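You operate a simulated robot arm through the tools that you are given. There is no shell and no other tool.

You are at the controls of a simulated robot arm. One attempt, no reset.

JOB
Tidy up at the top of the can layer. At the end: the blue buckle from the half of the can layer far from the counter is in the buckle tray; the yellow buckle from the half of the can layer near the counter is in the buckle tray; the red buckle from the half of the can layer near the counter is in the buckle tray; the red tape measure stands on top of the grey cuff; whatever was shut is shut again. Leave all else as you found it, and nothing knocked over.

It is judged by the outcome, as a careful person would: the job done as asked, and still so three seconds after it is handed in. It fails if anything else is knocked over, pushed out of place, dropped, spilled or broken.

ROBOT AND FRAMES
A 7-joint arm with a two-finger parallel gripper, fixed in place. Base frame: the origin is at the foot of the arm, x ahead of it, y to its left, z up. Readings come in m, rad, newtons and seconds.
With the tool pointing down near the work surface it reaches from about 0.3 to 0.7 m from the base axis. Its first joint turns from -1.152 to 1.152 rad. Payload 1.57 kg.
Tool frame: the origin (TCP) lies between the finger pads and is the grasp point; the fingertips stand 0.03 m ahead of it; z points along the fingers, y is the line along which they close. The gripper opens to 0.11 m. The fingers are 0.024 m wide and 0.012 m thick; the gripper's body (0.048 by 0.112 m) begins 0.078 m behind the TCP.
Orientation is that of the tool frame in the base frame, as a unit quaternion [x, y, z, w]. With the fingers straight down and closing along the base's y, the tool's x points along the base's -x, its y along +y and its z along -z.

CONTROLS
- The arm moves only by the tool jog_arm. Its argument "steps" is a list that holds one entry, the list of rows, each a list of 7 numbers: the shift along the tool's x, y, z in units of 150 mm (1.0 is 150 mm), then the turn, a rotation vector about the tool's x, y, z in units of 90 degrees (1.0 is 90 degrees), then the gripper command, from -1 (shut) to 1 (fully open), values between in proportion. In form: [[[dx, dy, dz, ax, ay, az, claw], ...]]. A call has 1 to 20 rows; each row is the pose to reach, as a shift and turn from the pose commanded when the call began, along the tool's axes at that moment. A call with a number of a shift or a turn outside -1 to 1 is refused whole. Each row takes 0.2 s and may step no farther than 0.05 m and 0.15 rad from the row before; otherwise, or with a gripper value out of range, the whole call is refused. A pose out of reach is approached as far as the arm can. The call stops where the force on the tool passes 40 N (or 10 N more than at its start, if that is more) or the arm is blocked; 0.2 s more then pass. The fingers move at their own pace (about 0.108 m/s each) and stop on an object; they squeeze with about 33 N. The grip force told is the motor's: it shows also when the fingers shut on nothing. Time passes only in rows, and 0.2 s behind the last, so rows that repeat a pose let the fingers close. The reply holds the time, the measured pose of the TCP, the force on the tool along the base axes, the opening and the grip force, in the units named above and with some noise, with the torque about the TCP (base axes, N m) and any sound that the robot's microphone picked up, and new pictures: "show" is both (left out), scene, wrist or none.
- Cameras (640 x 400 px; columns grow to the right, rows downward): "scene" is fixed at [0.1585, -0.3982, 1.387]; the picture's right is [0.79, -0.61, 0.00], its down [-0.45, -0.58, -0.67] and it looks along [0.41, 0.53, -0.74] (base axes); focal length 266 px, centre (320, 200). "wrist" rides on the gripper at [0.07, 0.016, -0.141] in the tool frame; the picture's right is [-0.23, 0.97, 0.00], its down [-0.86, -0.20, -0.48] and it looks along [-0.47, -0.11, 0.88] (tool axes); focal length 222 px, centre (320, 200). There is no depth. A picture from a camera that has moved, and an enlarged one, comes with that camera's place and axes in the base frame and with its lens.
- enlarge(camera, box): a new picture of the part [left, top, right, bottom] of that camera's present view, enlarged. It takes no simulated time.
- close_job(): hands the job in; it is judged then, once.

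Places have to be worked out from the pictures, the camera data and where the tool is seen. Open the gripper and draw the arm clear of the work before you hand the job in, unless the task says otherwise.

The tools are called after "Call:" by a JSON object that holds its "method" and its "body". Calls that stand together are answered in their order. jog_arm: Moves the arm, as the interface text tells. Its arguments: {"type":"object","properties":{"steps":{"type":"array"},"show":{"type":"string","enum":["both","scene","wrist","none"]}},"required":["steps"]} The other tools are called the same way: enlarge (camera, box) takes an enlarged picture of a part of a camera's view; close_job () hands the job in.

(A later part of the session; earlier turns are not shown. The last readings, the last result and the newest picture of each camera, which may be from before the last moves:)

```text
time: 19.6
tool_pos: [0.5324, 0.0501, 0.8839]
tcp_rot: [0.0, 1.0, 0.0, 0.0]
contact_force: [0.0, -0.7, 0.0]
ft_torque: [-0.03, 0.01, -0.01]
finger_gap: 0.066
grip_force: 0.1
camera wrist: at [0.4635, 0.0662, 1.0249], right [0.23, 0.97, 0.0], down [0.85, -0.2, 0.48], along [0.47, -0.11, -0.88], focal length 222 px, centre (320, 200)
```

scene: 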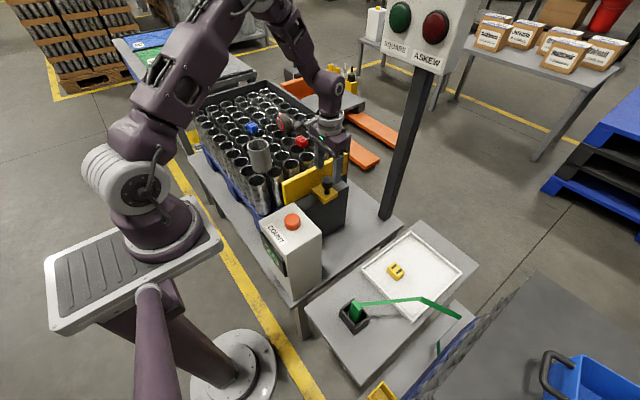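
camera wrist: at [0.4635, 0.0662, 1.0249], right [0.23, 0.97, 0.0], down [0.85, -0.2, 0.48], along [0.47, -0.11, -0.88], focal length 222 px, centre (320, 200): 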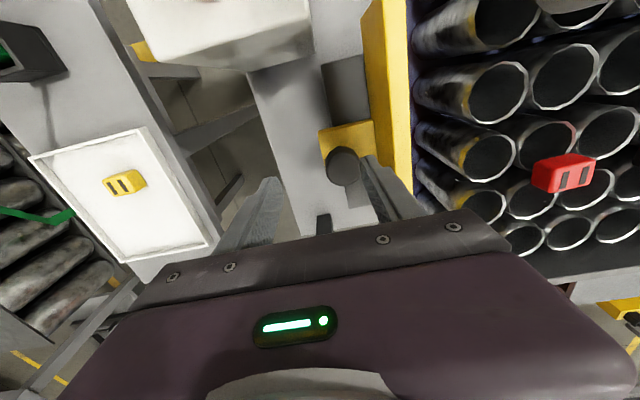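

My first call was refused, so the next two ran lower (z 0.884) than I meant. There was no contact and the pictures show the gate, knob and sign untouched. From here I send motion calls one at a time, starting by rising straight up before going near the gate.

Call:
{"method": "jog_arm", "body": {"steps": [[[0, 0, -0.2, 0, 0, 0, 0.2], [0, 0, -0.45, 0, 0, 0, 0.2], [0, 0, -0.7, 0, 0, 0, 0.2], [0, 0, -0.8, 0, 0, 0, 0.2]]], "show": "both"}}

```text
time: 20.6
tool_pos: [0.532, 0.0494, 1.0056]
tcp_rot: [0.0, 1.0, 0.0, 0.002]
contact_force: [0.0, -0.3, 0.0]
ft_torque: [0.01, 0.02, 0.01]
finger_gap: 0.0661
grip_force: 0.0
camera wrist: at [0.4622, 0.0647, 1.1462], right [0.23, 0.97, 0.0], down [0.85, -0.2, 0.48], along [0.47, -0.11, -0.88], focal length 222 px, centre (320, 200)
```

scene: 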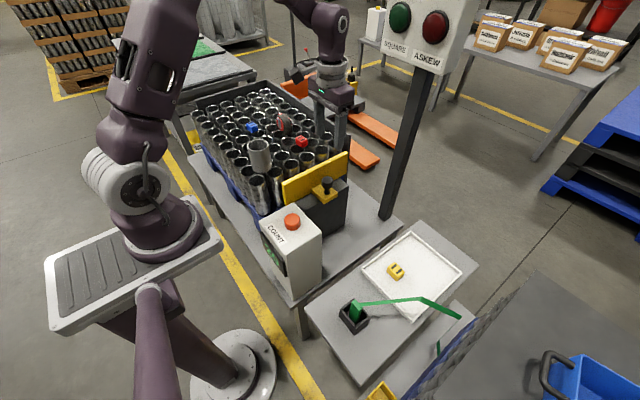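
wrist: 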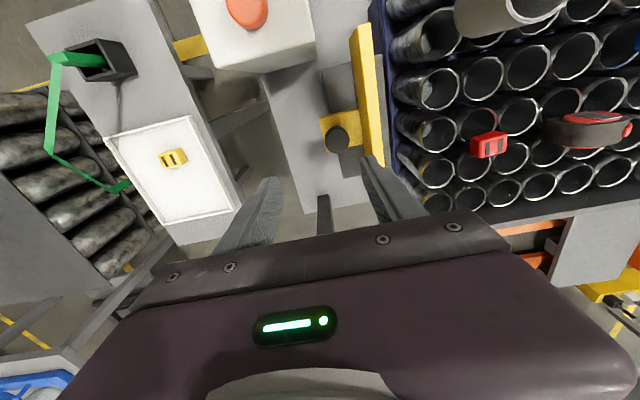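

Red appears at about (0.609, 0.296). I move toward it in two calls at z≈1.0.

Call:
{"method": "jog_arm", "body": {"steps": [[[-0.12, 0.25, 0, 0, 0, 0, 0.2], [-0.25, 0.5, 0, 0, 0, 0, 0.2], [-0.38, 0.75, 0, 0, 0, 0, 0.2], [-0.5, 1.0, 0, 0, 0, 0, 0.2]]], "show": "wrist"}}

```text
time: 21.6
tool_pos: [0.6067, 0.2008, 1.0067]
tcp_rot: [-0.001, 1.0, -0.001, 0.0]
contact_force: [0.5, 0.8, -0.3]
ft_torque: [-0.01, 0.02, -0.03]
finger_gap: 0.0661
grip_force: 0.1
camera wrist: at [0.5373, 0.2157, 1.1467], right [0.23, 0.97, 0.0], down [0.85, -0.2, 0.48], along [0.47, -0.11, -0.88], focal length 222 px, centre (320, 200)
```

wrist: 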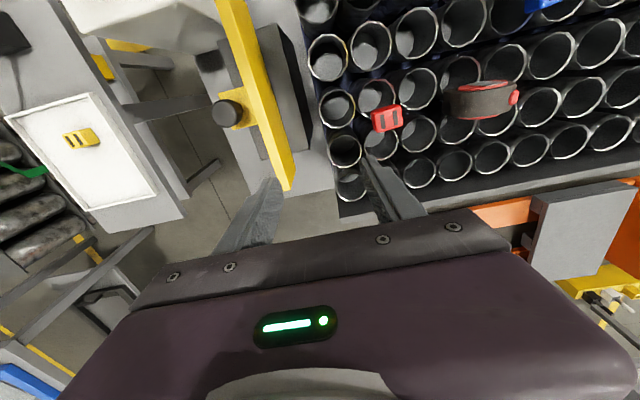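

Red solves to (0.6085, 0.2985). I move over it and down to z≈0.905.

Call:
{"method": "jog_arm", "body": {"steps": [[[0, 0.25, 0, 0, 0, 0, 0.3], [0, 0.5, 0, 0, 0, 0, 0.3], [-0.013, 0.653, 0.2, 0, 0, 0, 0.3], [-0.013, 0.653, 0.45, 0, 0, 0, 0.3], [-0.013, 0.653, 0.667, 0, 0, 0, 0.3], [-0.013, 0.653, 0.667, 0, 0, 0, 0.3]]], "show": "both"}}

Call:
{"method": "enlarge", "body": {"camera": "wrist", "box": [200, 60, 440, 210]}}

Call:
{"method": "enlarge", "body": {"camera": "scene", "box": [235, 90, 345, 165]}}

```text
time: 23.0
tool_pos: [0.6104, 0.2987, 0.9051]
tcp_rot: [0.0, 1.0, -0.001, 0.0]
contact_force: [0.8, 0.0, -0.1]
ft_torque: [-0.02, -0.01, 0.0]
finger_gap: 0.0715
grip_force: 0.1
camera wrist: at [0.5398, 0.3143, 1.0462], right [0.23, 0.97, 0.0], down [0.85, -0.2, 0.48], along [0.47, -0.11, -0.88], focal length 222 px, centre (320, 200)
```

scene: 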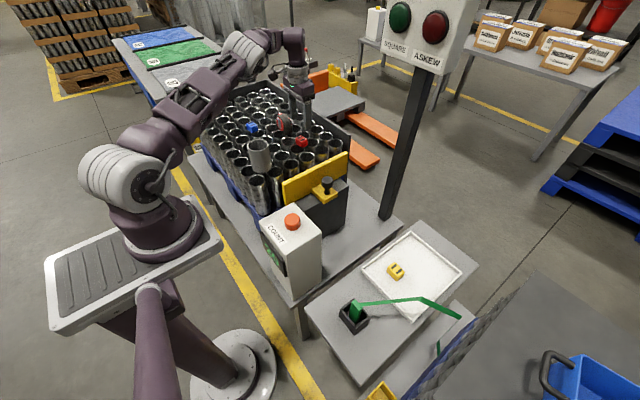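
wrist: 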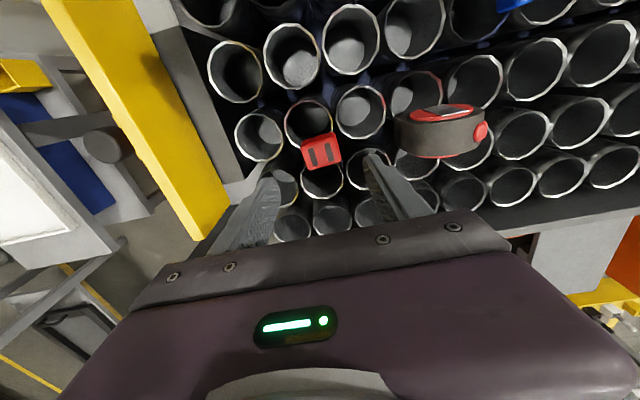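

```text
2.67 times, centred on (320, 135) of wrist
camera zoom: at [0.5398, 0.3143, 1.0462], right [0.23, 0.97, 0.0], down [0.85, -0.2, 0.48], along [0.47, -0.11, -0.88], focal length 592 px, centre (320, 373)
```

zoom: 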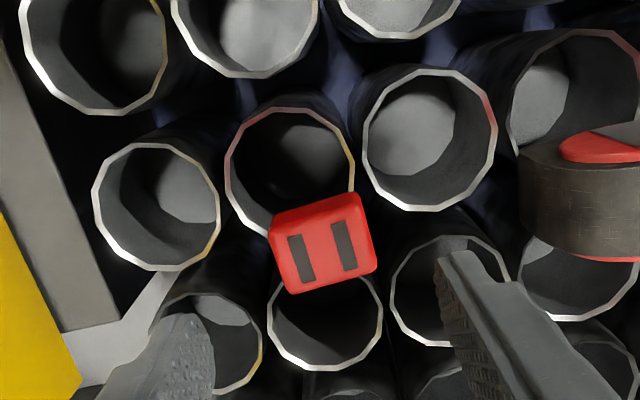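

```text
5.33 times, centred on (290, 128) of scene
camera zoom: at [0.1585, -0.3982, 1.387], right [0.79, -0.61, 0.0], down [-0.45, -0.58, -0.67], along [0.41, 0.53, -0.74], focal length 1417 px, centre (480, 587)
```

zoom: 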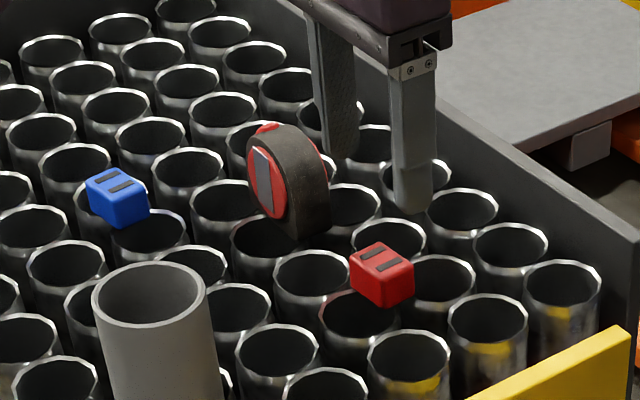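

Red is centred under the TCP within about 1–2 mm, and the tape stays clear of the right finger. I descend to z≈0.818 and close.

Call:
{"method": "jog_arm", "body": {"steps": [[[0, 0.005, 0.25, 0, 0, 0, 0.3], [0, 0.005, 0.45, 0, 0, 0, 0.3], [0, 0.005, 0.58, 0, 0, 0, 0.3], [0, 0.005, 0.58, 0, 0, 0, 0.3], [0, 0.005, 0.58, 0, 0, 0, 0.0], [0, 0.005, 0.58, 0, 0, 0, -1], [0, 0.005, 0.58, 0, 0, 0, -1], [0, 0.005, 0.58, 0, 0, 0, -1]]], "show": "both"}}

```text
time: 24.8
tool_pos: [0.6092, 0.2995, 0.8176]
tcp_rot: [0.001, 1.0, 0.0, 0.0]
contact_force: [0.0, -0.1, -0.2]
ft_torque: [-0.02, 0.01, -0.03]
finger_gap: 0.0389
grip_force: 33.3
camera wrist: at [0.5397, 0.3152, 0.959], right [0.23, 0.97, 0.0], down [0.85, -0.2, 0.48], along [0.47, -0.11, -0.88], focal length 222 px, centre (320, 200)
```

scene: 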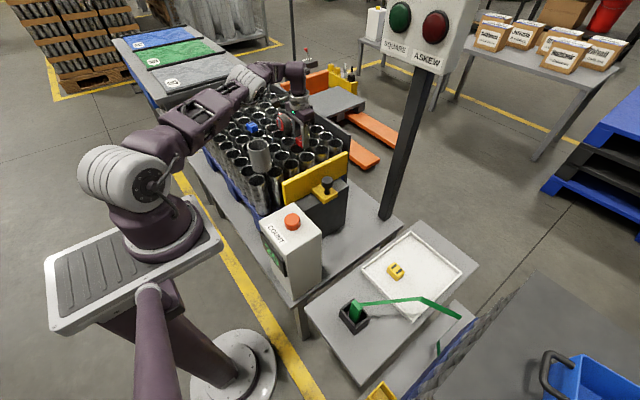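
wrist: 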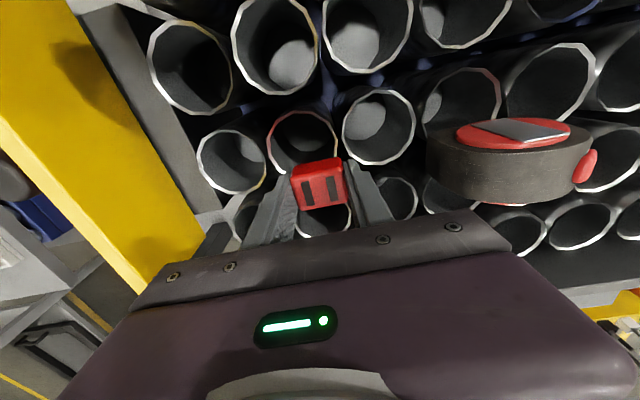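

Red is gripped (0.0389 m, 33 N). I lift straight up.

Call:
{"method": "jog_arm", "body": {"steps": [[[0, 0, -0.1, 0, 0, 0, -1], [0, 0, -0.3, 0, 0, 0, -1], [0, 0, -0.6, 0, 0, 0, -1], [0, 0, -0.9, 0, 0, 0, -1], [0, 0, -1.0, 0, 0, 0, -1]]], "show": "wrist"}}

```text
time: 26.0
tool_pos: [0.6091, 0.2976, 0.9695]
tcp_rot: [0.0, 1.0, 0.001, 0.0]
contact_force: [-0.2, 0.5, -0.3]
ft_torque: [0.03, 0.01, 0.04]
finger_gap: 0.0388
grip_force: 33.2
camera wrist: at [0.5396, 0.3139, 1.1097], right [0.23, 0.97, 0.0], down [0.85, -0.2, 0.48], along [0.47, -0.11, -0.88], focal length 222 px, centre (320, 200)
```

wrist: 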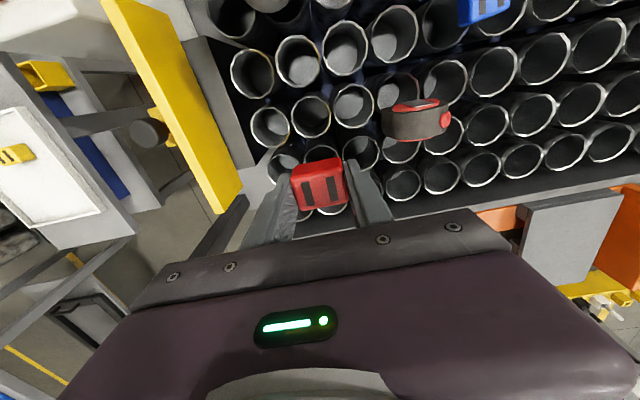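

Held well. I draw in to x≈0.50 while moving toward −y and up slightly, to stay clear of the sign post.

Call:
{"method": "jog_arm", "body": {"steps": [[[0.15, -0.2, -0.05, 0, 0, 0, -1], [0.3, -0.4, -0.1, 0, 0, 0, -1], [0.45, -0.6, -0.15, 0, 0, 0, -1], [0.6, -0.8, -0.2, 0, 0, 0, -1], [0.727, -1.0, -0.2, 0, 0, 0, -1]]], "show": "none"}}

```text
time: 27.2
tool_pos: [0.6102, 0.2986, 0.9688]
tcp_rot: [-0.001, 1.0, -0.001, 0.001]
contact_force: [0.9, -1.0, 0.0]
ft_torque: [-0.01, 0.01, -0.01]
finger_gap: 0.039
grip_force: 33.0
out of reach, approached as far as the arm can: row 1, 2, 3, 4, 5
```

The arm reports that move out of reach and stayed put, so I test a small inward move alone.

Call:
{"method": "jog_arm", "body": {"steps": [[[0.1, 0, 0, 0, 0, 0, -1], [0.2, 0, 0, 0, 0, 0, -1]]], "show": "none"}}

```text
time: 27.8
tool_pos: [0.5784, 0.2999, 0.9625]
tcp_rot: [0.0, 1.0, 0.001, 0.001]
contact_force: [-0.5, -0.2, -0.5]
ft_torque: [0.02, -0.03, 0.0]
finger_gap: 0.0388
grip_force: 32.9
```

That worked. I continue with the combined inward and −y move.

Call:
{"method": "jog_arm", "body": {"steps": [[[0.12, -0.2, -0.05, 0, 0, 0, -1], [0.24, -0.4, -0.1, 0, 0, 0, -1], [0.36, -0.6, -0.15, 0, 0, 0, -1], [0.48, -0.8, -0.2, 0, 0, 0, -1], [0.52, -1.0, -0.2, 0, 0, 0, -1]]], "show": "both"}}

```text
time: 29.0
tool_pos: [0.4983, 0.1497, 0.9909]
tcp_rot: [0.0, 1.0, 0.001, 0.001]
contact_force: [-0.3, 0.1, -1.1]
ft_torque: [0.0, 0.0, -0.01]
finger_gap: 0.0387
grip_force: 32.6
camera wrist: at [0.4274, 0.1659, 1.1316], right [0.23, 0.97, 0.0], down [0.85, -0.2, 0.48], along [0.47, -0.11, -0.88], focal length 222 px, centre (320, 200)
```

scene: 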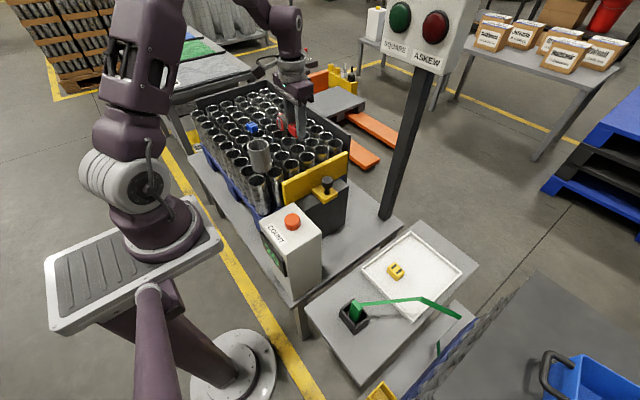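
wrist: 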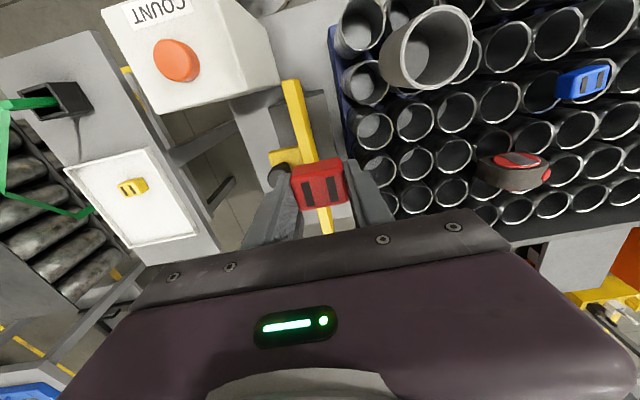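

Carrying on across at x≈0.50.

Call:
{"method": "jog_arm", "body": {"steps": [[[0, -0.25, 0, 0, 0, 0, -1], [0, -0.5, 0, 0, 0, 0, -1], [0, -0.75, 0, 0, 0, 0, -1], [0, -1.0, 0, 0, 0, 0, -1]]], "show": "none"}}

```text
time: 30.0
tool_pos: [0.4979, -0.0014, 0.9935]
tcp_rot: [0.0, 1.0, 0.0, 0.001]
contact_force: [0.5, 0.2, -0.3]
ft_torque: [-0.01, -0.01, 0.02]
finger_gap: 0.0391
grip_force: 32.8
```

Next 0.15 m toward the tray, still at x≈0.50.

Call:
{"method": "jog_arm", "body": {"steps": [[[0, -0.25, 0, 0, 0, 0, -1], [0, -0.5, 0, 0, 0, 0, -1], [0, -0.75, 0, 0, 0, 0, -1], [0, -1.0, 0, 0, 0, 0, -1]]], "show": "none"}}

```text
time: 31.0
tool_pos: [0.4969, -0.1469, 0.9911]
tcp_rot: [-0.001, 1.0, 0.001, 0.0]
contact_force: [-0.1, 0.5, -0.3]
ft_torque: [0.03, 0.02, -0.01]
finger_gap: 0.0391
grip_force: 33.6
```

Now over to the second spot at (0.60, −0.25), lowering to z≈0.89.

Call:
{"method": "jog_arm", "body": {"steps": [[[-0.14, -0.2, 0, 0, 0, 0, -1], [-0.3, -0.4, 0.1, 0, 0, 0, -1], [-0.5, -0.55, 0.25, 0, 0, 0, -1], [-0.68, -0.667, 0.45, 0, 0, 0, -1], [-0.68, -0.667, 0.667, 0, 0, 0, -1]]], "show": "both"}}

```text
time: 32.2
tool_pos: [0.6015, -0.2491, 0.8903]
tcp_rot: [-0.001, 1.0, 0.0, 0.001]
contact_force: [0.3, 0.1, -0.9]
ft_torque: [0.01, 0.0, 0.0]
finger_gap: 0.0389
grip_force: 33.4
camera wrist: at [0.531, -0.2339, 1.0316], right [0.23, 0.97, 0.0], down [0.85, -0.2, 0.48], along [0.47, -0.11, -0.88], focal length 222 px, centre (320, 200)
```

scene: 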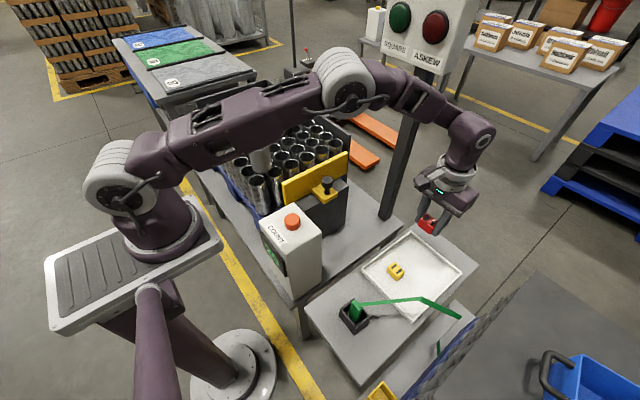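
wrist: 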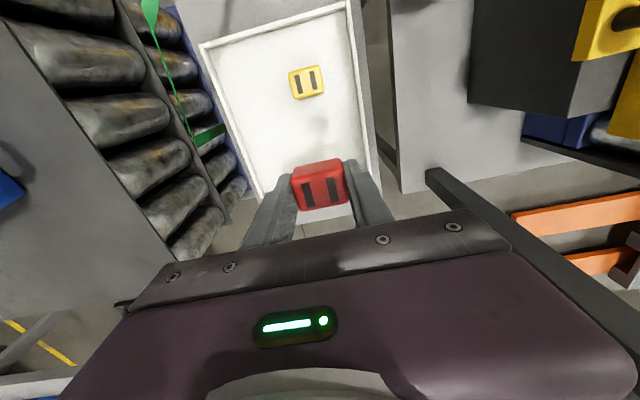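

Clear of yellow and of the post. I descend 0.15 m to just above the floor.

Call:
{"method": "jog_arm", "body": {"steps": [[[0, 0, 0.25, 0, 0, 0, -1], [0, 0, 0.5, 0, 0, 0, -1], [0, 0, 0.75, 0, 0, 0, -1], [0, 0, 0.9, 0, 0, 0, -1], [0, 0, 1.0, 0, 0, 0, -1]]], "show": "both"}}

```text
time: 33.4
tool_pos: [0.5984, -0.2488, 0.7416]
tcp_rot: [0.0, 1.0, 0.0, 0.002]
contact_force: [0.4, 0.3, -0.5]
ft_torque: [0.03, -0.01, 0.0]
finger_gap: 0.0388
grip_force: 32.8
camera wrist: at [0.5287, -0.2329, 0.8816], right [0.23, 0.97, 0.0], down [0.85, -0.2, 0.48], along [0.47, -0.11, -0.88], focal length 222 px, centre (320, 200)
```

scene: 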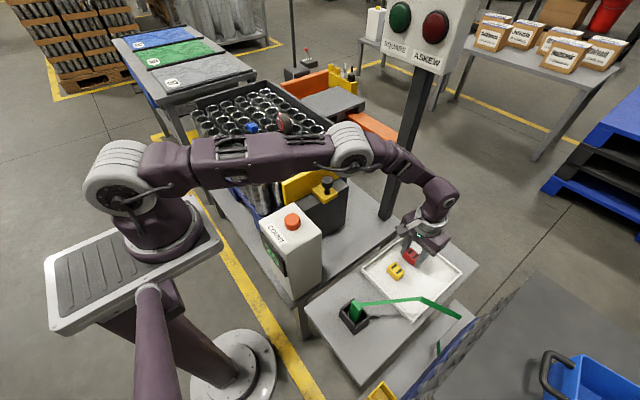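
wrist: 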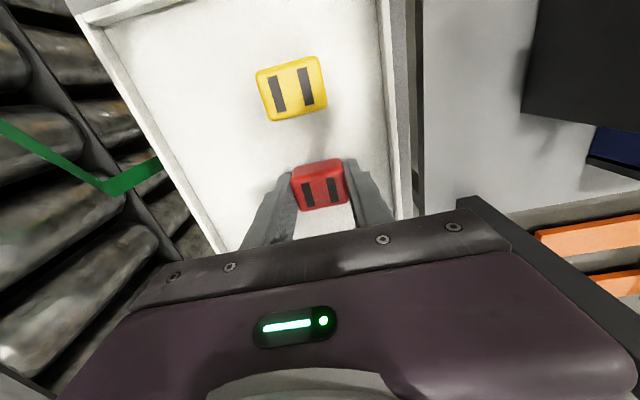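

Just above the floor. Lowering a few mm to contact.

Call:
{"method": "jog_arm", "body": {"steps": [[[0, 0, 0.012, 0, 0, 0, -1], [0, 0, 0.022, 0, 0, 0, -1], [0, 0, 0.03, 0, 0, 0, -1]]], "show": "none"}}

```text
time: 34.2
tool_pos: [0.5993, -0.2483, 0.7372]
tcp_rot: [0.0, 1.0, 0.0, 0.001]
contact_force: [-2.0, 0.4, 4.9]
ft_torque: [0.02, 0.02, -0.03]
finger_gap: 0.0387
grip_force: 33.1
```

Light contact at z≈0.737. I release and lift.

Call:
{"method": "jog_arm", "body": {"steps": [[[0, 0, 0, 0, 0, 0, -0.2], [0, 0, 0, 0, 0, 0, 0.2], [0, 0, 0, 0, 0, 0, 0.2], [0, 0, -0.1, 0, 0, 0, 0.2], [0, 0, -0.3, 0, 0, 0, 0.2], [0, 0, -0.6, 0, 0, 0, 0.2], [0, 0, -0.85, 0, 0, 0, 0.2], [0, 0, -1.0, 0, 0, 0, 0.2]]], "show": "both"}}

```text
time: 36.0
tool_pos: [0.5983, -0.2503, 0.887]
tcp_rot: [0.0, 1.0, 0.0, 0.001]
contact_force: [1.5, -0.2, 0.5]
ft_torque: [0.03, 0.01, -0.01]
finger_gap: 0.066
grip_force: 0.0
camera wrist: at [0.5273, -0.2342, 1.0274], right [0.23, 0.97, 0.0], down [0.85, -0.2, 0.48], along [0.47, -0.11, -0.88], focal length 222 px, centre (320, 200)
```

scene: 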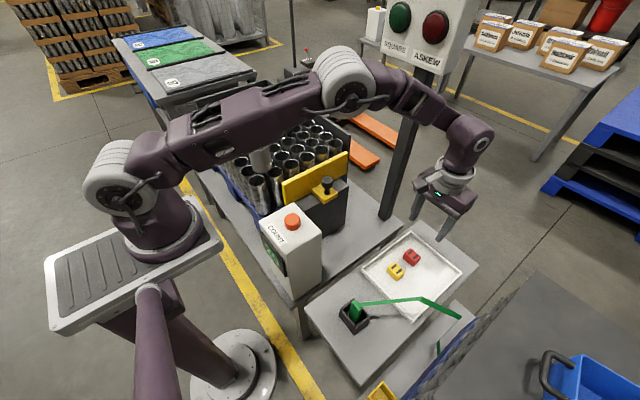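
wrist: 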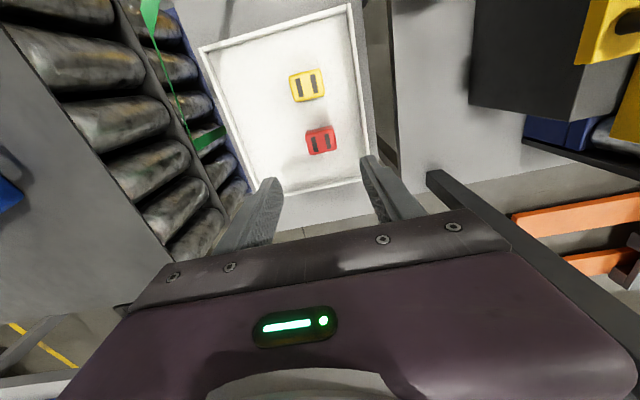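

Both buckles are in the tray. Now back for blue: first up and inward.

Call:
{"method": "jog_arm", "body": {"steps": [[[0.1, 0, -0.25, 0, 0, 0, 0.2], [0.3, 0.1, -0.45, 0, 0, 0, 0.2], [0.45, 0.3, -0.6, 0, 0, 0, 0.2], [0.6, 0.5, -0.7, 0, 0, 0, 0.2], [0.65, 0.75, -0.75, 0, 0, 0, 0.2], [0.65, 1.0, -0.75, 0, 0, 0, 0.2]]], "show": "none"}}

```text
time: 37.4
tool_pos: [0.5015, -0.0983, 0.9981]
tcp_rot: [0.0, 1.0, -0.001, 0.0]
contact_force: [0.5, 0.9, -0.6]
ft_torque: [0.0, 0.03, 0.0]
finger_gap: 0.0661
grip_force: 0.0
```

Now +y at z≈1.0, x≈0.50.

Call:
{"method": "jog_arm", "body": {"steps": [[[0, 0.25, 0, 0, 0, 0, 0.2], [0, 0.5, 0, 0, 0, 0, 0.2], [0, 0.75, 0, 0, 0, 0, 0.2], [0, 1.0, 0, 0, 0, 0, 0.2]]], "show": "none"}}

```text
time: 38.4
tool_pos: [0.5027, 0.0525, 0.9964]
tcp_rot: [0.0, 1.0, 0.0, 0.001]
contact_force: [0.7, -0.4, -0.3]
ft_torque: [-0.03, -0.01, -0.02]
finger_gap: 0.066
grip_force: 0.1
```

Another 0.15 m in +y, drawing in slightly in x so I stay well within reach.

Call:
{"method": "jog_arm", "body": {"steps": [[[0.05, 0.25, 0, 0, 0, 0, 0.2], [0.1, 0.5, 0, 0, 0, 0, 0.2], [0.15, 0.75, 0, 0, 0, 0, 0.2], [0.2, 1.0, 0, 0, 0, 0, 0.2]]], "show": "none"}}

```text
time: 39.4
tool_pos: [0.4731, 0.2009, 0.9996]
tcp_rot: [0.0, 1.0, 0.0, 0.001]
contact_force: [-0.8, -0.1, 0.4]
ft_torque: [0.0, -0.04, 0.01]
finger_gap: 0.066
grip_force: 0.0
```

Continuing to about (0.45, 0.35).

Call:
{"method": "jog_arm", "body": {"steps": [[[0.04, 0.25, 0, 0, 0, 0, 0.2], [0.08, 0.5, 0, 0, 0, 0, 0.2], [0.12, 0.75, 0, 0, 0, 0, 0.2], [0.15, 1.0, 0, 0, 0, 0, 0.2], [0.15, 1.0, 0, 0, 0, 0, 0.2]]], "show": "both"}}

Call:
{"method": "enlarge", "body": {"camera": "wrist", "box": [200, 40, 500, 220]}}

```text
time: 40.6
tool_pos: [0.4508, 0.3503, 0.999]
tcp_rot: [0.0, 1.0, 0.001, 0.002]
contact_force: [-0.2, 0.3, -1.1]
ft_torque: [0.0, 0.01, 0.0]
finger_gap: 0.0661
grip_force: 0.1
camera wrist: at [0.3801, 0.3664, 1.1396], right [0.23, 0.97, 0.0], down [0.85, -0.2, 0.48], along [0.47, -0.11, -0.88], focal length 222 px, centre (320, 200)
```

scene: 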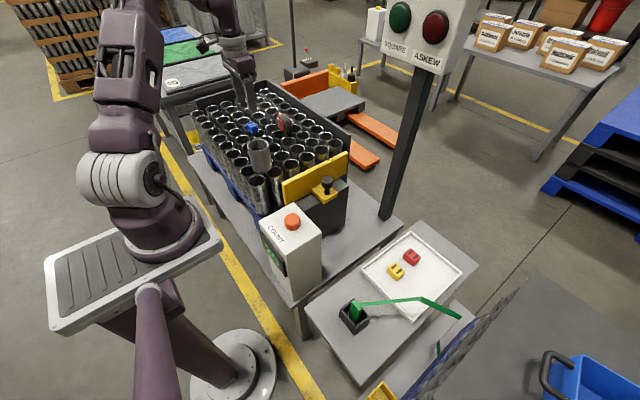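
wrist: 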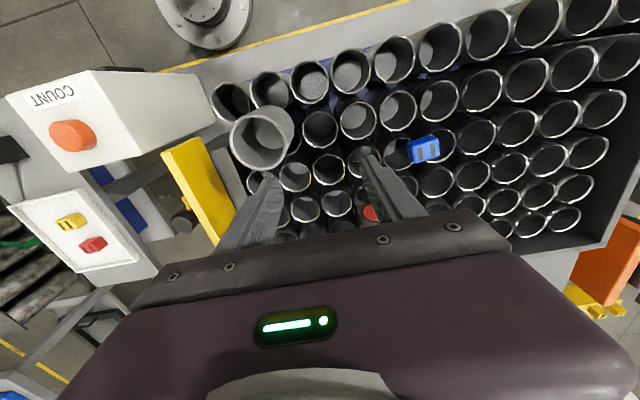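

```text
2.13 times, centred on (350, 130) of wrist
camera zoom: at [0.3801, 0.3664, 1.1396], right [0.23, 0.97, 0.0], down [0.85, -0.2, 0.48], along [0.47, -0.11, -0.88], focal length 474 px, centre (256, 349)
```

zoom: 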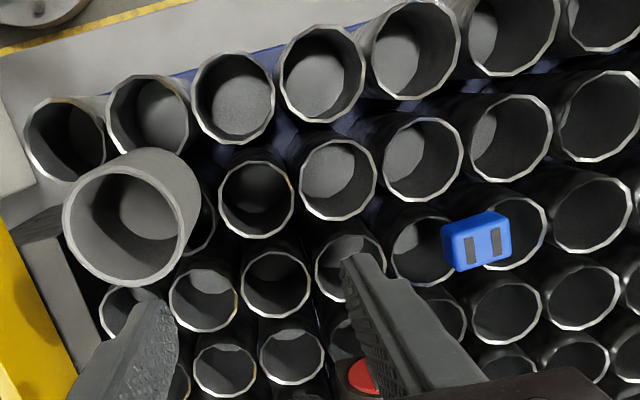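

Blue is at about (0.511, 0.499), at radius 0.71, so I'll lean the hand 15° (fingers toward +x) to keep the wrist within reach. Moving closer while tilting.

Call:
{"method": "jog_arm", "body": {"steps": [[[-0.03, 0.2, 0.05, 0, -0.04, 0, 0.3], [-0.06, 0.4, 0.1, 0, -0.08, 0, 0.3], [-0.1, 0.55, 0.15, 0, -0.125, 0, 0.3], [-0.133, 0.667, 0.2, 0, -0.167, 0, 0.3], [-0.133, 0.667, 0.2, 0, -0.167, 0, 0.3]]], "show": "wrist"}}

```text
time: 41.8
tool_pos: [0.4685, 0.4508, 0.9685]
tcp_rot: [0.0, 0.991, 0.0, 0.132]
contact_force: [0.3, 0.9, 0.4]
ft_torque: [-0.03, -0.02, 0.0]
finger_gap: 0.0716
grip_force: 0.0
camera wrist: at [0.3649, 0.4667, 1.0856], right [0.22, 0.97, 0.06], down [0.7, -0.2, 0.69], along [0.68, -0.11, -0.73], focal length 222 px, centre (320, 200)
```

wrist: 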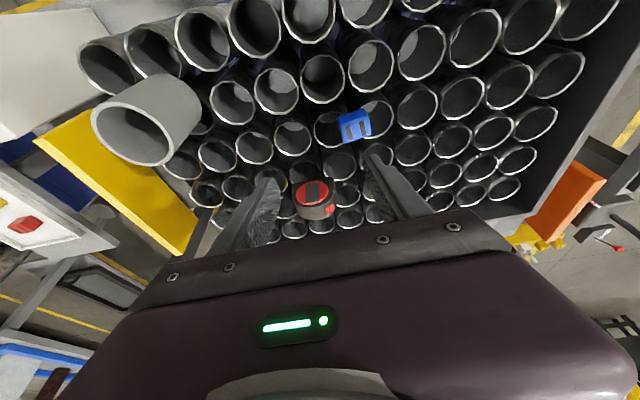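

The tilt works. I approach to about (0.495, 0.499, 0.90).

Call:
{"method": "jog_arm", "body": {"steps": [[[-0.02, 0.12, 0.17, 0, 0, 0, 0.3], [-0.04, 0.24, 0.34, 0, 0, 0, 0.3], [-0.052, 0.32, 0.487, 0, 0, 0, 0.3], [-0.052, 0.32, 0.487, 0, 0, 0, 0.3]]], "show": "both"}}

Call:
{"method": "enlarge", "body": {"camera": "wrist", "box": [200, 60, 440, 210]}}

```text
time: 42.8
tool_pos: [0.4917, 0.4922, 0.9002]
tcp_rot: [0.001, 0.991, 0.0, 0.131]
contact_force: [-0.5, 0.3, -0.2]
ft_torque: [0.01, 0.0, 0.0]
finger_gap: 0.0716
grip_force: 0.0
out of reach, approached as far as the arm can: row 3, 4
camera wrist: at [0.3871, 0.5086, 1.0178], right [0.22, 0.97, 0.06], down [0.7, -0.2, 0.68], along [0.68, -0.11, -0.73], focal length 222 px, centre (320, 200)
```

scene: 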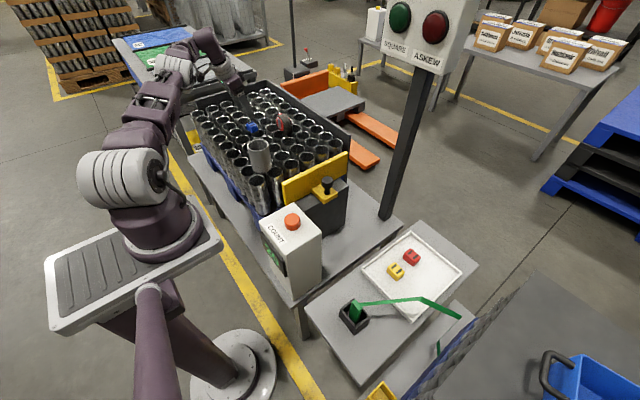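
wrist: 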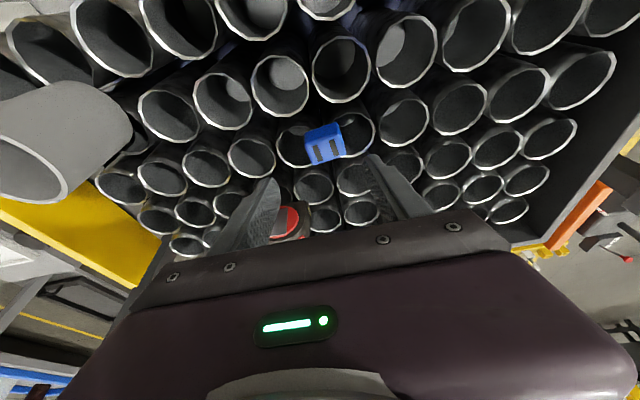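

```text
2.67 times, centred on (320, 135) of wrist
camera zoom: at [0.3871, 0.5086, 1.0178], right [0.22, 0.97, 0.06], down [0.7, -0.2, 0.68], along [0.68, -0.11, -0.73], focal length 592 px, centre (320, 373)
```

zoom: 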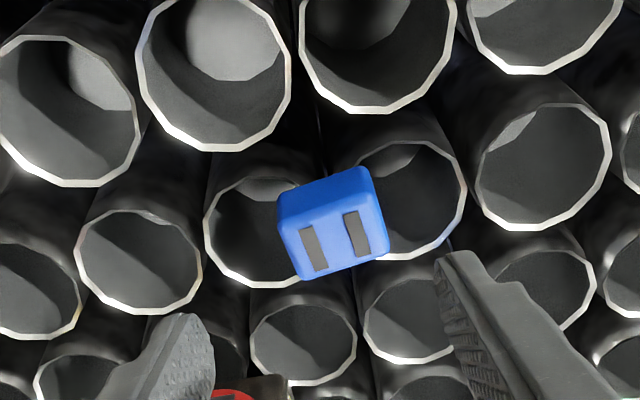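

Blue refines to (0.513, 0.499). The last rows were slightly out of reach at z 0.90, so I try lower, where the arm should reach farther, staying above the buckle top.

Call:
{"method": "jog_arm", "body": {"steps": [[[0.04, 0.0, 0.12, 0, 0, 0, 0.3], [0.04, 0.02, 0.24, 0, 0, 0, 0.3], [0.03, 0.045, 0.34, 0, 0, 0, 0.3], [0.03, 0.045, 0.34, 0, 0, 0, 0.3]]], "show": "both"}}

Call:
{"method": "enlarge", "body": {"camera": "wrist", "box": [200, 80, 440, 230]}}

```text
time: 43.8
tool_pos: [0.4937, 0.4877, 0.8452]
tcp_rot: [0.0, 0.991, 0.0, 0.132]
contact_force: [0.2, 1.1, 4.1]
ft_torque: [0.22, 0.0, 0.0]
finger_gap: 0.0723
grip_force: 0.2
out of reach, approached as far as the arm can: row 2, 3, 4
camera wrist: at [0.3893, 0.5037, 0.9634], right [0.22, 0.97, 0.06], down [0.7, -0.2, 0.69], along [0.68, -0.11, -0.73], focal length 222 px, centre (320, 200)
```

scene: 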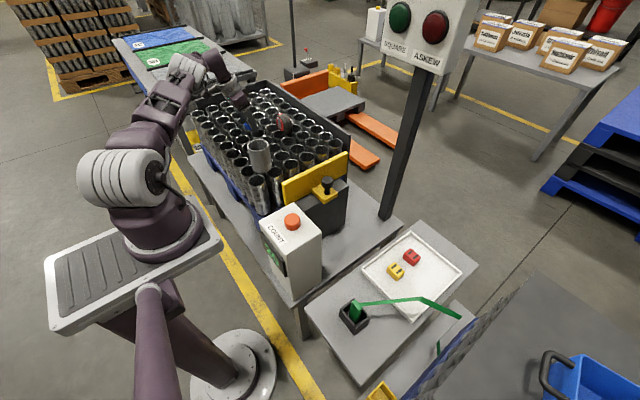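
wrist: 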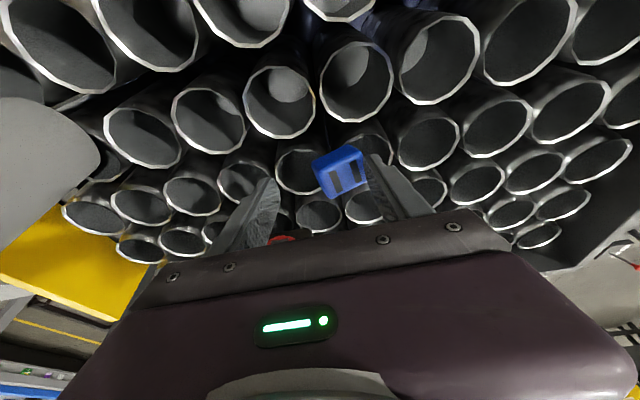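

```text
2.67 times, centred on (320, 155) of wrist
camera zoom: at [0.3893, 0.5037, 0.9634], right [0.22, 0.97, 0.06], down [0.7, -0.2, 0.69], along [0.68, -0.11, -0.73], focal length 592 px, centre (320, 320)
```

zoom: 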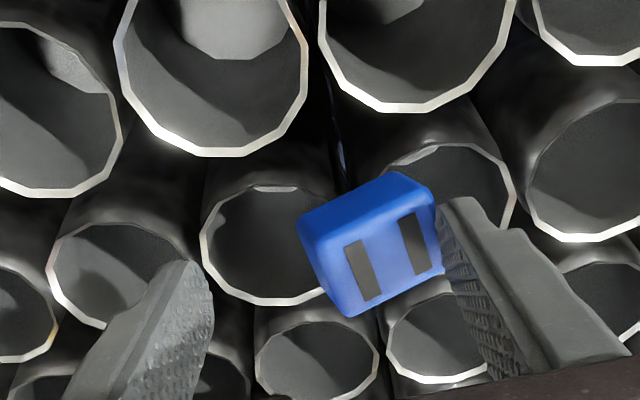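

There is a 4 N push on the right finger: the arm fell short in y and the finger seems to be touching the blue buckle. I back straight up right away and look again.

Call:
{"method": "jog_arm", "body": {"steps": [[[-0.017, 0, -0.064, 0, 0, 0, 0.3], [-0.052, 0, -0.193, 0, 0, 0, 0.3], [-0.03, 0, -0.26, 0, 0, 0, 0.3], [-0.005, 0, -0.275, 0, 0, 0, 0.3]]], "show": "both"}}

Call:
{"method": "enlarge", "body": {"camera": "wrist", "box": [200, 60, 440, 210]}}

Call:
{"method": "enlarge", "body": {"camera": "scene", "box": [200, 90, 320, 165]}}

```text
time: 44.8
tool_pos: [0.4843, 0.4876, 0.8861]
tcp_rot: [-0.001, 0.991, 0.001, 0.132]
contact_force: [-0.5, 0.4, 0.2]
ft_torque: [0.02, -0.01, -0.02]
finger_gap: 0.0715
grip_force: 0.1
camera wrist: at [0.3801, 0.5026, 1.0027], right [0.22, 0.97, 0.06], down [0.7, -0.2, 0.68], along [0.68, -0.11, -0.73], focal length 222 px, centre (320, 200)
```

scene: 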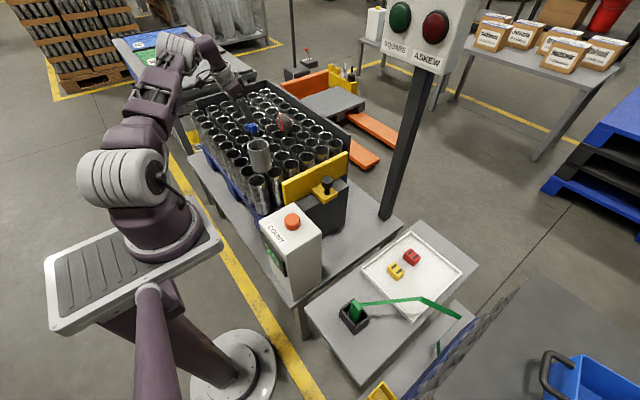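
wrist: 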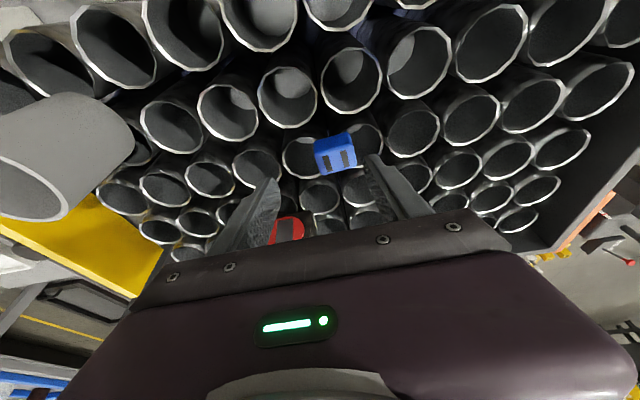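

```text
2.67 times, centred on (320, 135) of wrist
camera zoom: at [0.3801, 0.5026, 1.0027], right [0.22, 0.97, 0.06], down [0.7, -0.2, 0.68], along [0.68, -0.11, -0.73], focal length 592 px, centre (320, 373)
```

zoom: 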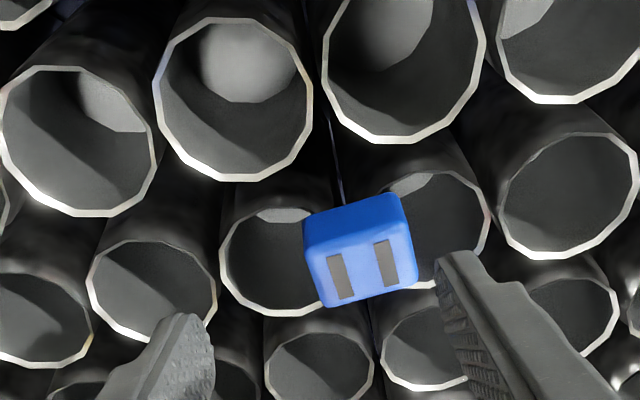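

```text
5.33 times, centred on (260, 128) of scene
camera zoom: at [0.1585, -0.3982, 1.387], right [0.79, -0.61, 0.0], down [-0.45, -0.58, -0.67], along [0.41, 0.53, -0.74], focal length 1417 px, centre (640, 587)
```

zoom: 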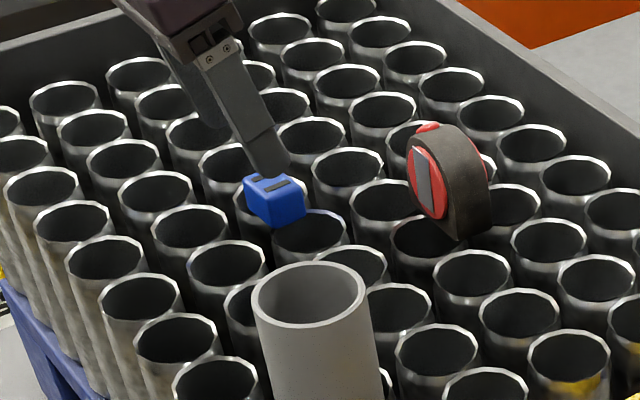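

The blue buckle has settled back flat on the same two rims, about (0.514, 0.501). The tilted pose seems joint-limited rather than short on reach, so I rise, go back to vertical and test the reach with the tool straight down at a safe height.

Call:
{"method": "jog_arm", "body": {"steps": [[[0, -0.04, -0.1, 0, 0, 0, 0.3], [0.005, -0.08, -0.2, 0, 0.05, 0, 0.3], [0.01, -0.1, -0.28, 0, 0.11, 0, 0.3], [0.019, -0.12, -0.316, 0, 0.167, 0, 0.3], [0.019, -0.12, -0.316, 0, 0.167, 0, 0.3]]], "show": "none"}}

```text
time: 46.0
tool_pos: [0.4635, 0.4704, 0.9221]
tcp_rot: [-0.01, 1.0, -0.009, 0.011]
contact_force: [-1.1, 0.2, 0.1]
ft_torque: [-0.01, 0.04, 0.0]
finger_gap: 0.0715
grip_force: 0.1
out of reach, approached as far as the arm can: row 4
```

Row 5 converged after row 4 fell short, so it may be a convergence matter. I test a small outward move with several hold rows, and look.

Call:
{"method": "jog_arm", "body": {"steps": [[[-0.05, 0.03, 0, 0, 0, 0, 0.3], [-0.1, 0.06, 0, 0, 0, 0, 0.3], [-0.1, 0.06, 0, 0, 0, 0, 0.3], [-0.1, 0.06, 0, 0, 0, 0, 0.3], [-0.1, 0.06, 0, 0, 0, 0, 0.3]]], "show": "both"}}

Call:
{"method": "enlarge", "body": {"camera": "scene", "box": [40, 0, 280, 260]}}

```text
time: 47.2
tool_pos: [0.4708, 0.4658, 0.9312]
tcp_rot: [-0.001, 1.0, 0.0, 0.001]
contact_force: [-0.2, 0.0, -0.4]
ft_torque: [0.01, 0.01, -0.02]
finger_gap: 0.0716
grip_force: 0.1
out of reach, approached as far as the arm can: row 1, 2, 3, 4, 5
camera wrist: at [0.4015, 0.481, 1.0713], right [0.23, 0.97, 0.0], down [0.85, -0.2, 0.48], along [0.47, -0.11, -0.88], focal length 222 px, centre (320, 200)
```

scene: 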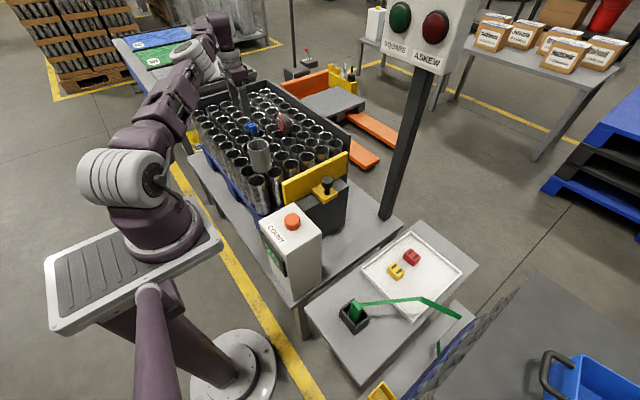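
wrist: 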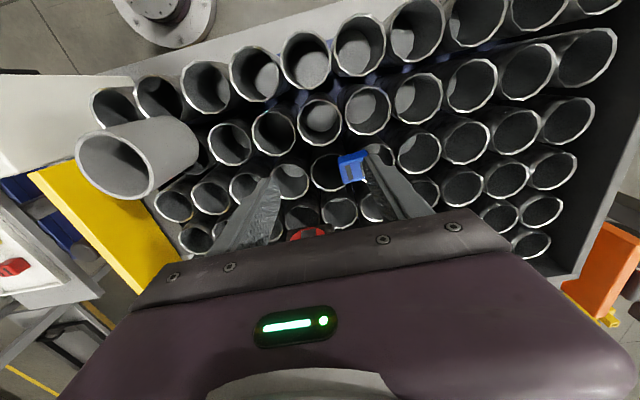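

```text
1.54 times, centred on (160, 130) of scene
camera zoom: at [0.1585, -0.3982, 1.387], right [0.79, -0.61, 0.0], down [-0.45, -0.58, -0.67], along [0.41, 0.53, -0.74], focal length 409 px, centre (566, 308)
```

zoom: 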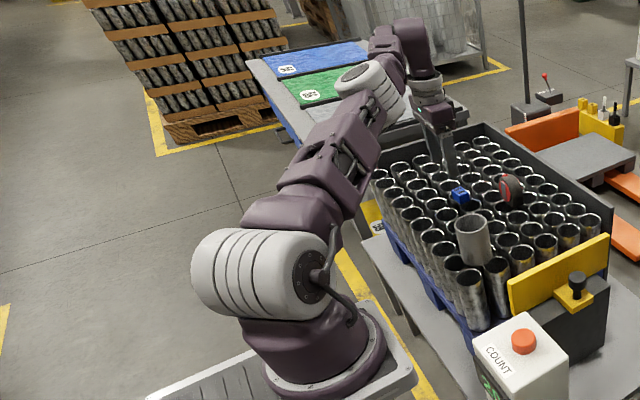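

The data fit a plain stretch limit: about 0.59 m for the wrist, measured from the arm's own column, which stands ahead of the frame origin. A lean of about 25° toward +y with the fingers closing along x should reach blue. First I retreat inward and up to turn the hand safely.

Call:
{"method": "jog_arm", "body": {"steps": [[[0.06, -0.12, -0.05, 0, 0, 0, 0.3], [0.12, -0.26, -0.15, 0, 0, 0, 0.3], [0.2, -0.44, -0.25, 0, 0, 0, 0.3], [0.2, -0.5, -0.4, 0, 0, 0, 0.3], [0.2, -0.5, -0.4, 0, 0, 0, 0.3]]], "show": "none"}}

```text
time: 48.4
tool_pos: [0.442, 0.3919, 0.9899]
tcp_rot: [0.0, 1.0, 0.0, 0.001]
contact_force: [-0.4, -0.2, -0.4]
ft_torque: [-0.02, 0.01, -0.02]
finger_gap: 0.0714
grip_force: 0.1
```

Now I turn the hand −90° about its axis (closing along x, camera on the −y side), in 12 rows.

Call:
{"method": "jog_arm", "body": {"steps": [[[0, 0, 0, 0, 0, -0.083, 0.3], [0, 0, 0, 0, 0, -0.167, 0.3], [0, 0, 0, 0, 0, -0.25, 0.3], [0, 0, 0, 0, 0, -0.333, 0.3], [0, 0, 0, 0, 0, -0.417, 0.3], [0, 0, 0, 0, 0, -0.5, 0.3], [0, 0, 0, 0, 0, -0.583, 0.3], [0, 0, 0, 0, 0, -0.667, 0.3], [0, 0, 0, 0, 0, -0.75, 0.3], [0, 0, 0, 0, 0, -0.833, 0.3], [0, 0, 0, 0, 0, -0.917, 0.3], [0, 0, 0, 0, 0, -1.0, 0.3], [0, 0, 0, 0, 0, -1.0, 0.3]]], "show": "both"}}

```text
time: 51.2
tool_pos: [0.4424, 0.3905, 0.9905]
tcp_rot: [0.708, -0.707, 0.002, 0.001]
contact_force: [-0.2, -0.7, -0.5]
ft_torque: [-0.01, -0.01, -0.01]
finger_gap: 0.0718
grip_force: 0.1
camera wrist: at [0.4257, 0.3192, 1.1315], right [-0.97, 0.23, 0.0], down [0.2, 0.86, 0.48], along [0.11, 0.47, -0.88], focal length 222 px, centre (320, 200)
```

scene: 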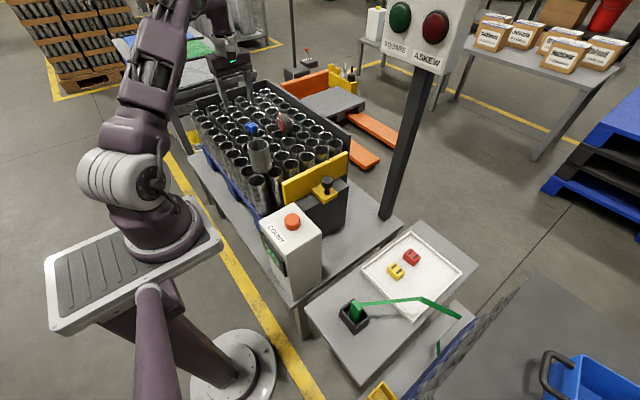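
wrist: 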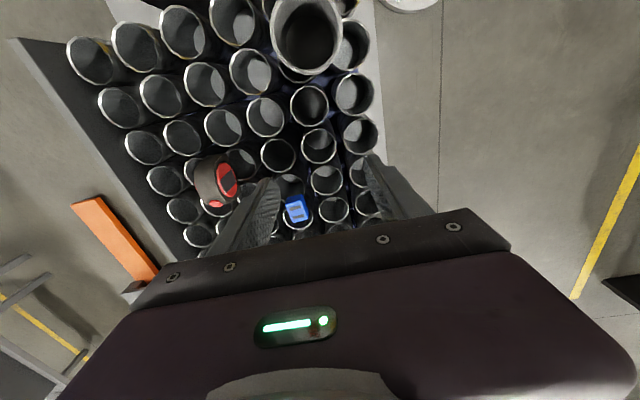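

The hand is turned. Now I lean it 25° toward +y while moving to about (0.50, 0.44, 0.94).

Call:
{"method": "jog_arm", "body": {"steps": [[[-0.06, -0.08, 0.06, 0, -0.06, 0, 0.3], [-0.12, -0.16, 0.12, 0, -0.12, 0, 0.3], [-0.19, -0.24, 0.19, 0, -0.18, 0, 0.3], [-0.26, -0.32, 0.26, 0, -0.24, 0, 0.3], [-0.33, -0.387, 0.33, 0, -0.278, 0, 0.3], [-0.33, -0.387, 0.33, 0, -0.278, 0, 0.3]]], "show": "both"}}

Call:
{"method": "enlarge", "body": {"camera": "wrist", "box": [200, 60, 440, 210]}}

```text
time: 52.6
tool_pos: [0.5015, 0.4392, 0.9411]
tcp_rot: [0.69, -0.69, -0.154, -0.154]
contact_force: [0.2, -0.7, -0.1]
ft_torque: [0.01, 0.01, 0.0]
finger_gap: 0.0713
grip_force: 0.1
camera wrist: at [0.4845, 0.3151, 1.0387], right [-0.97, 0.21, 0.09], down [0.2, 0.57, 0.8], along [0.11, 0.79, -0.6], focal length 222 px, centre (320, 200)
```

scene: 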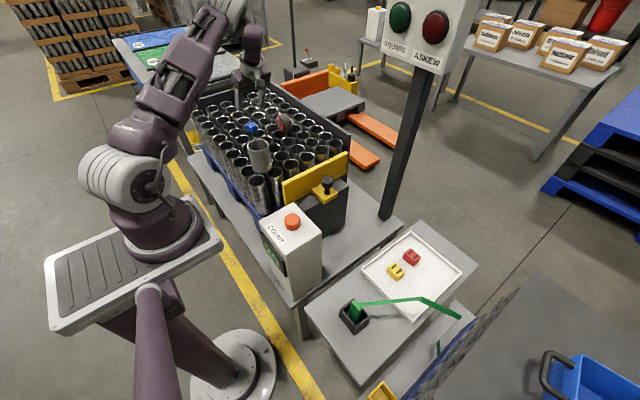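
wrist: 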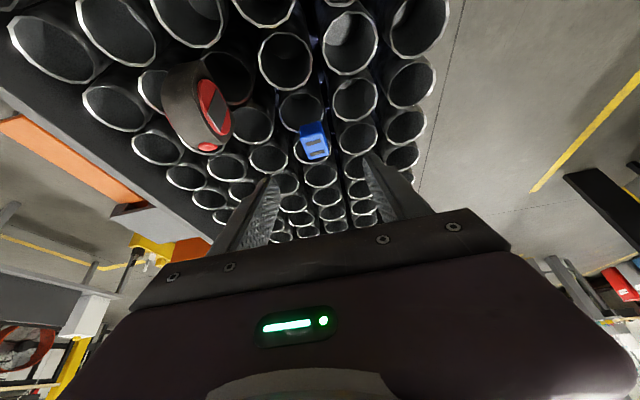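

```text
2.67 times, centred on (320, 135) of wrist
camera zoom: at [0.4845, 0.3151, 1.0387], right [-0.97, 0.21, 0.09], down [0.2, 0.57, 0.8], along [0.11, 0.79, -0.6], focal length 592 px, centre (320, 373)
```

zoom: 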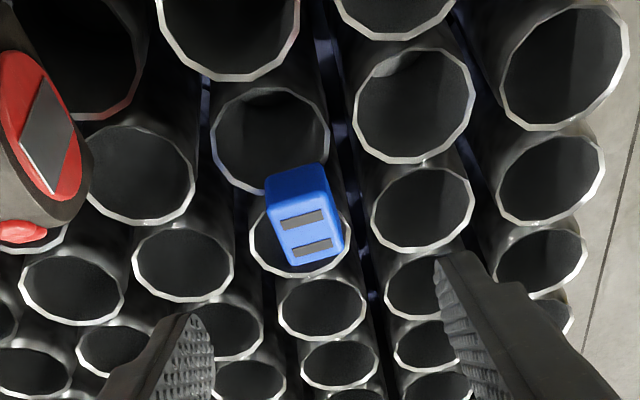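

Now I refine blue's position with a tight zoom in both views.

Call:
{"method": "enlarge", "body": {"camera": "scene", "box": [230, 105, 294, 145]}}

Call:
{"method": "enlarge", "body": {"camera": "wrist", "box": [260, 100, 372, 170]}}

```text
10.00 times, centred on (262, 125) of scene
camera zoom: at [0.1585, -0.3982, 1.387], right [0.79, -0.61, 0.0], down [-0.45, -0.58, -0.67], along [0.41, 0.53, -0.74], focal length 2656 px, centre (900, 950)
```

zoom: 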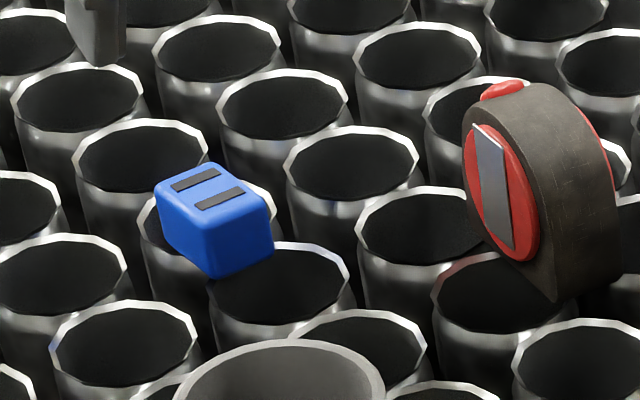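

```text
5.71 times, centred on (316, 135) of wrist
camera zoom: at [0.4845, 0.3151, 1.0387], right [-0.97, 0.21, 0.09], down [0.2, 0.57, 0.8], along [0.11, 0.79, -0.6], focal length 1269 px, centre (343, 571)
```

zoom: 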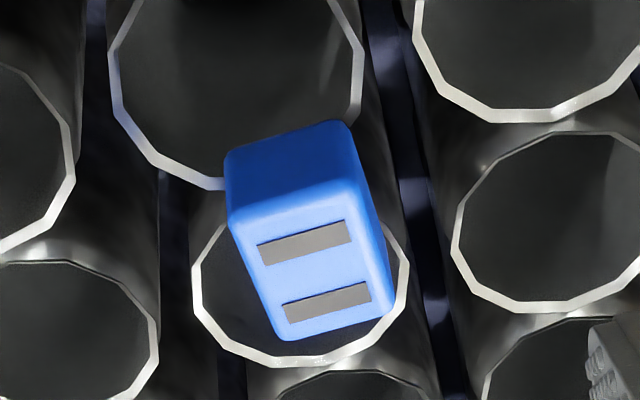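

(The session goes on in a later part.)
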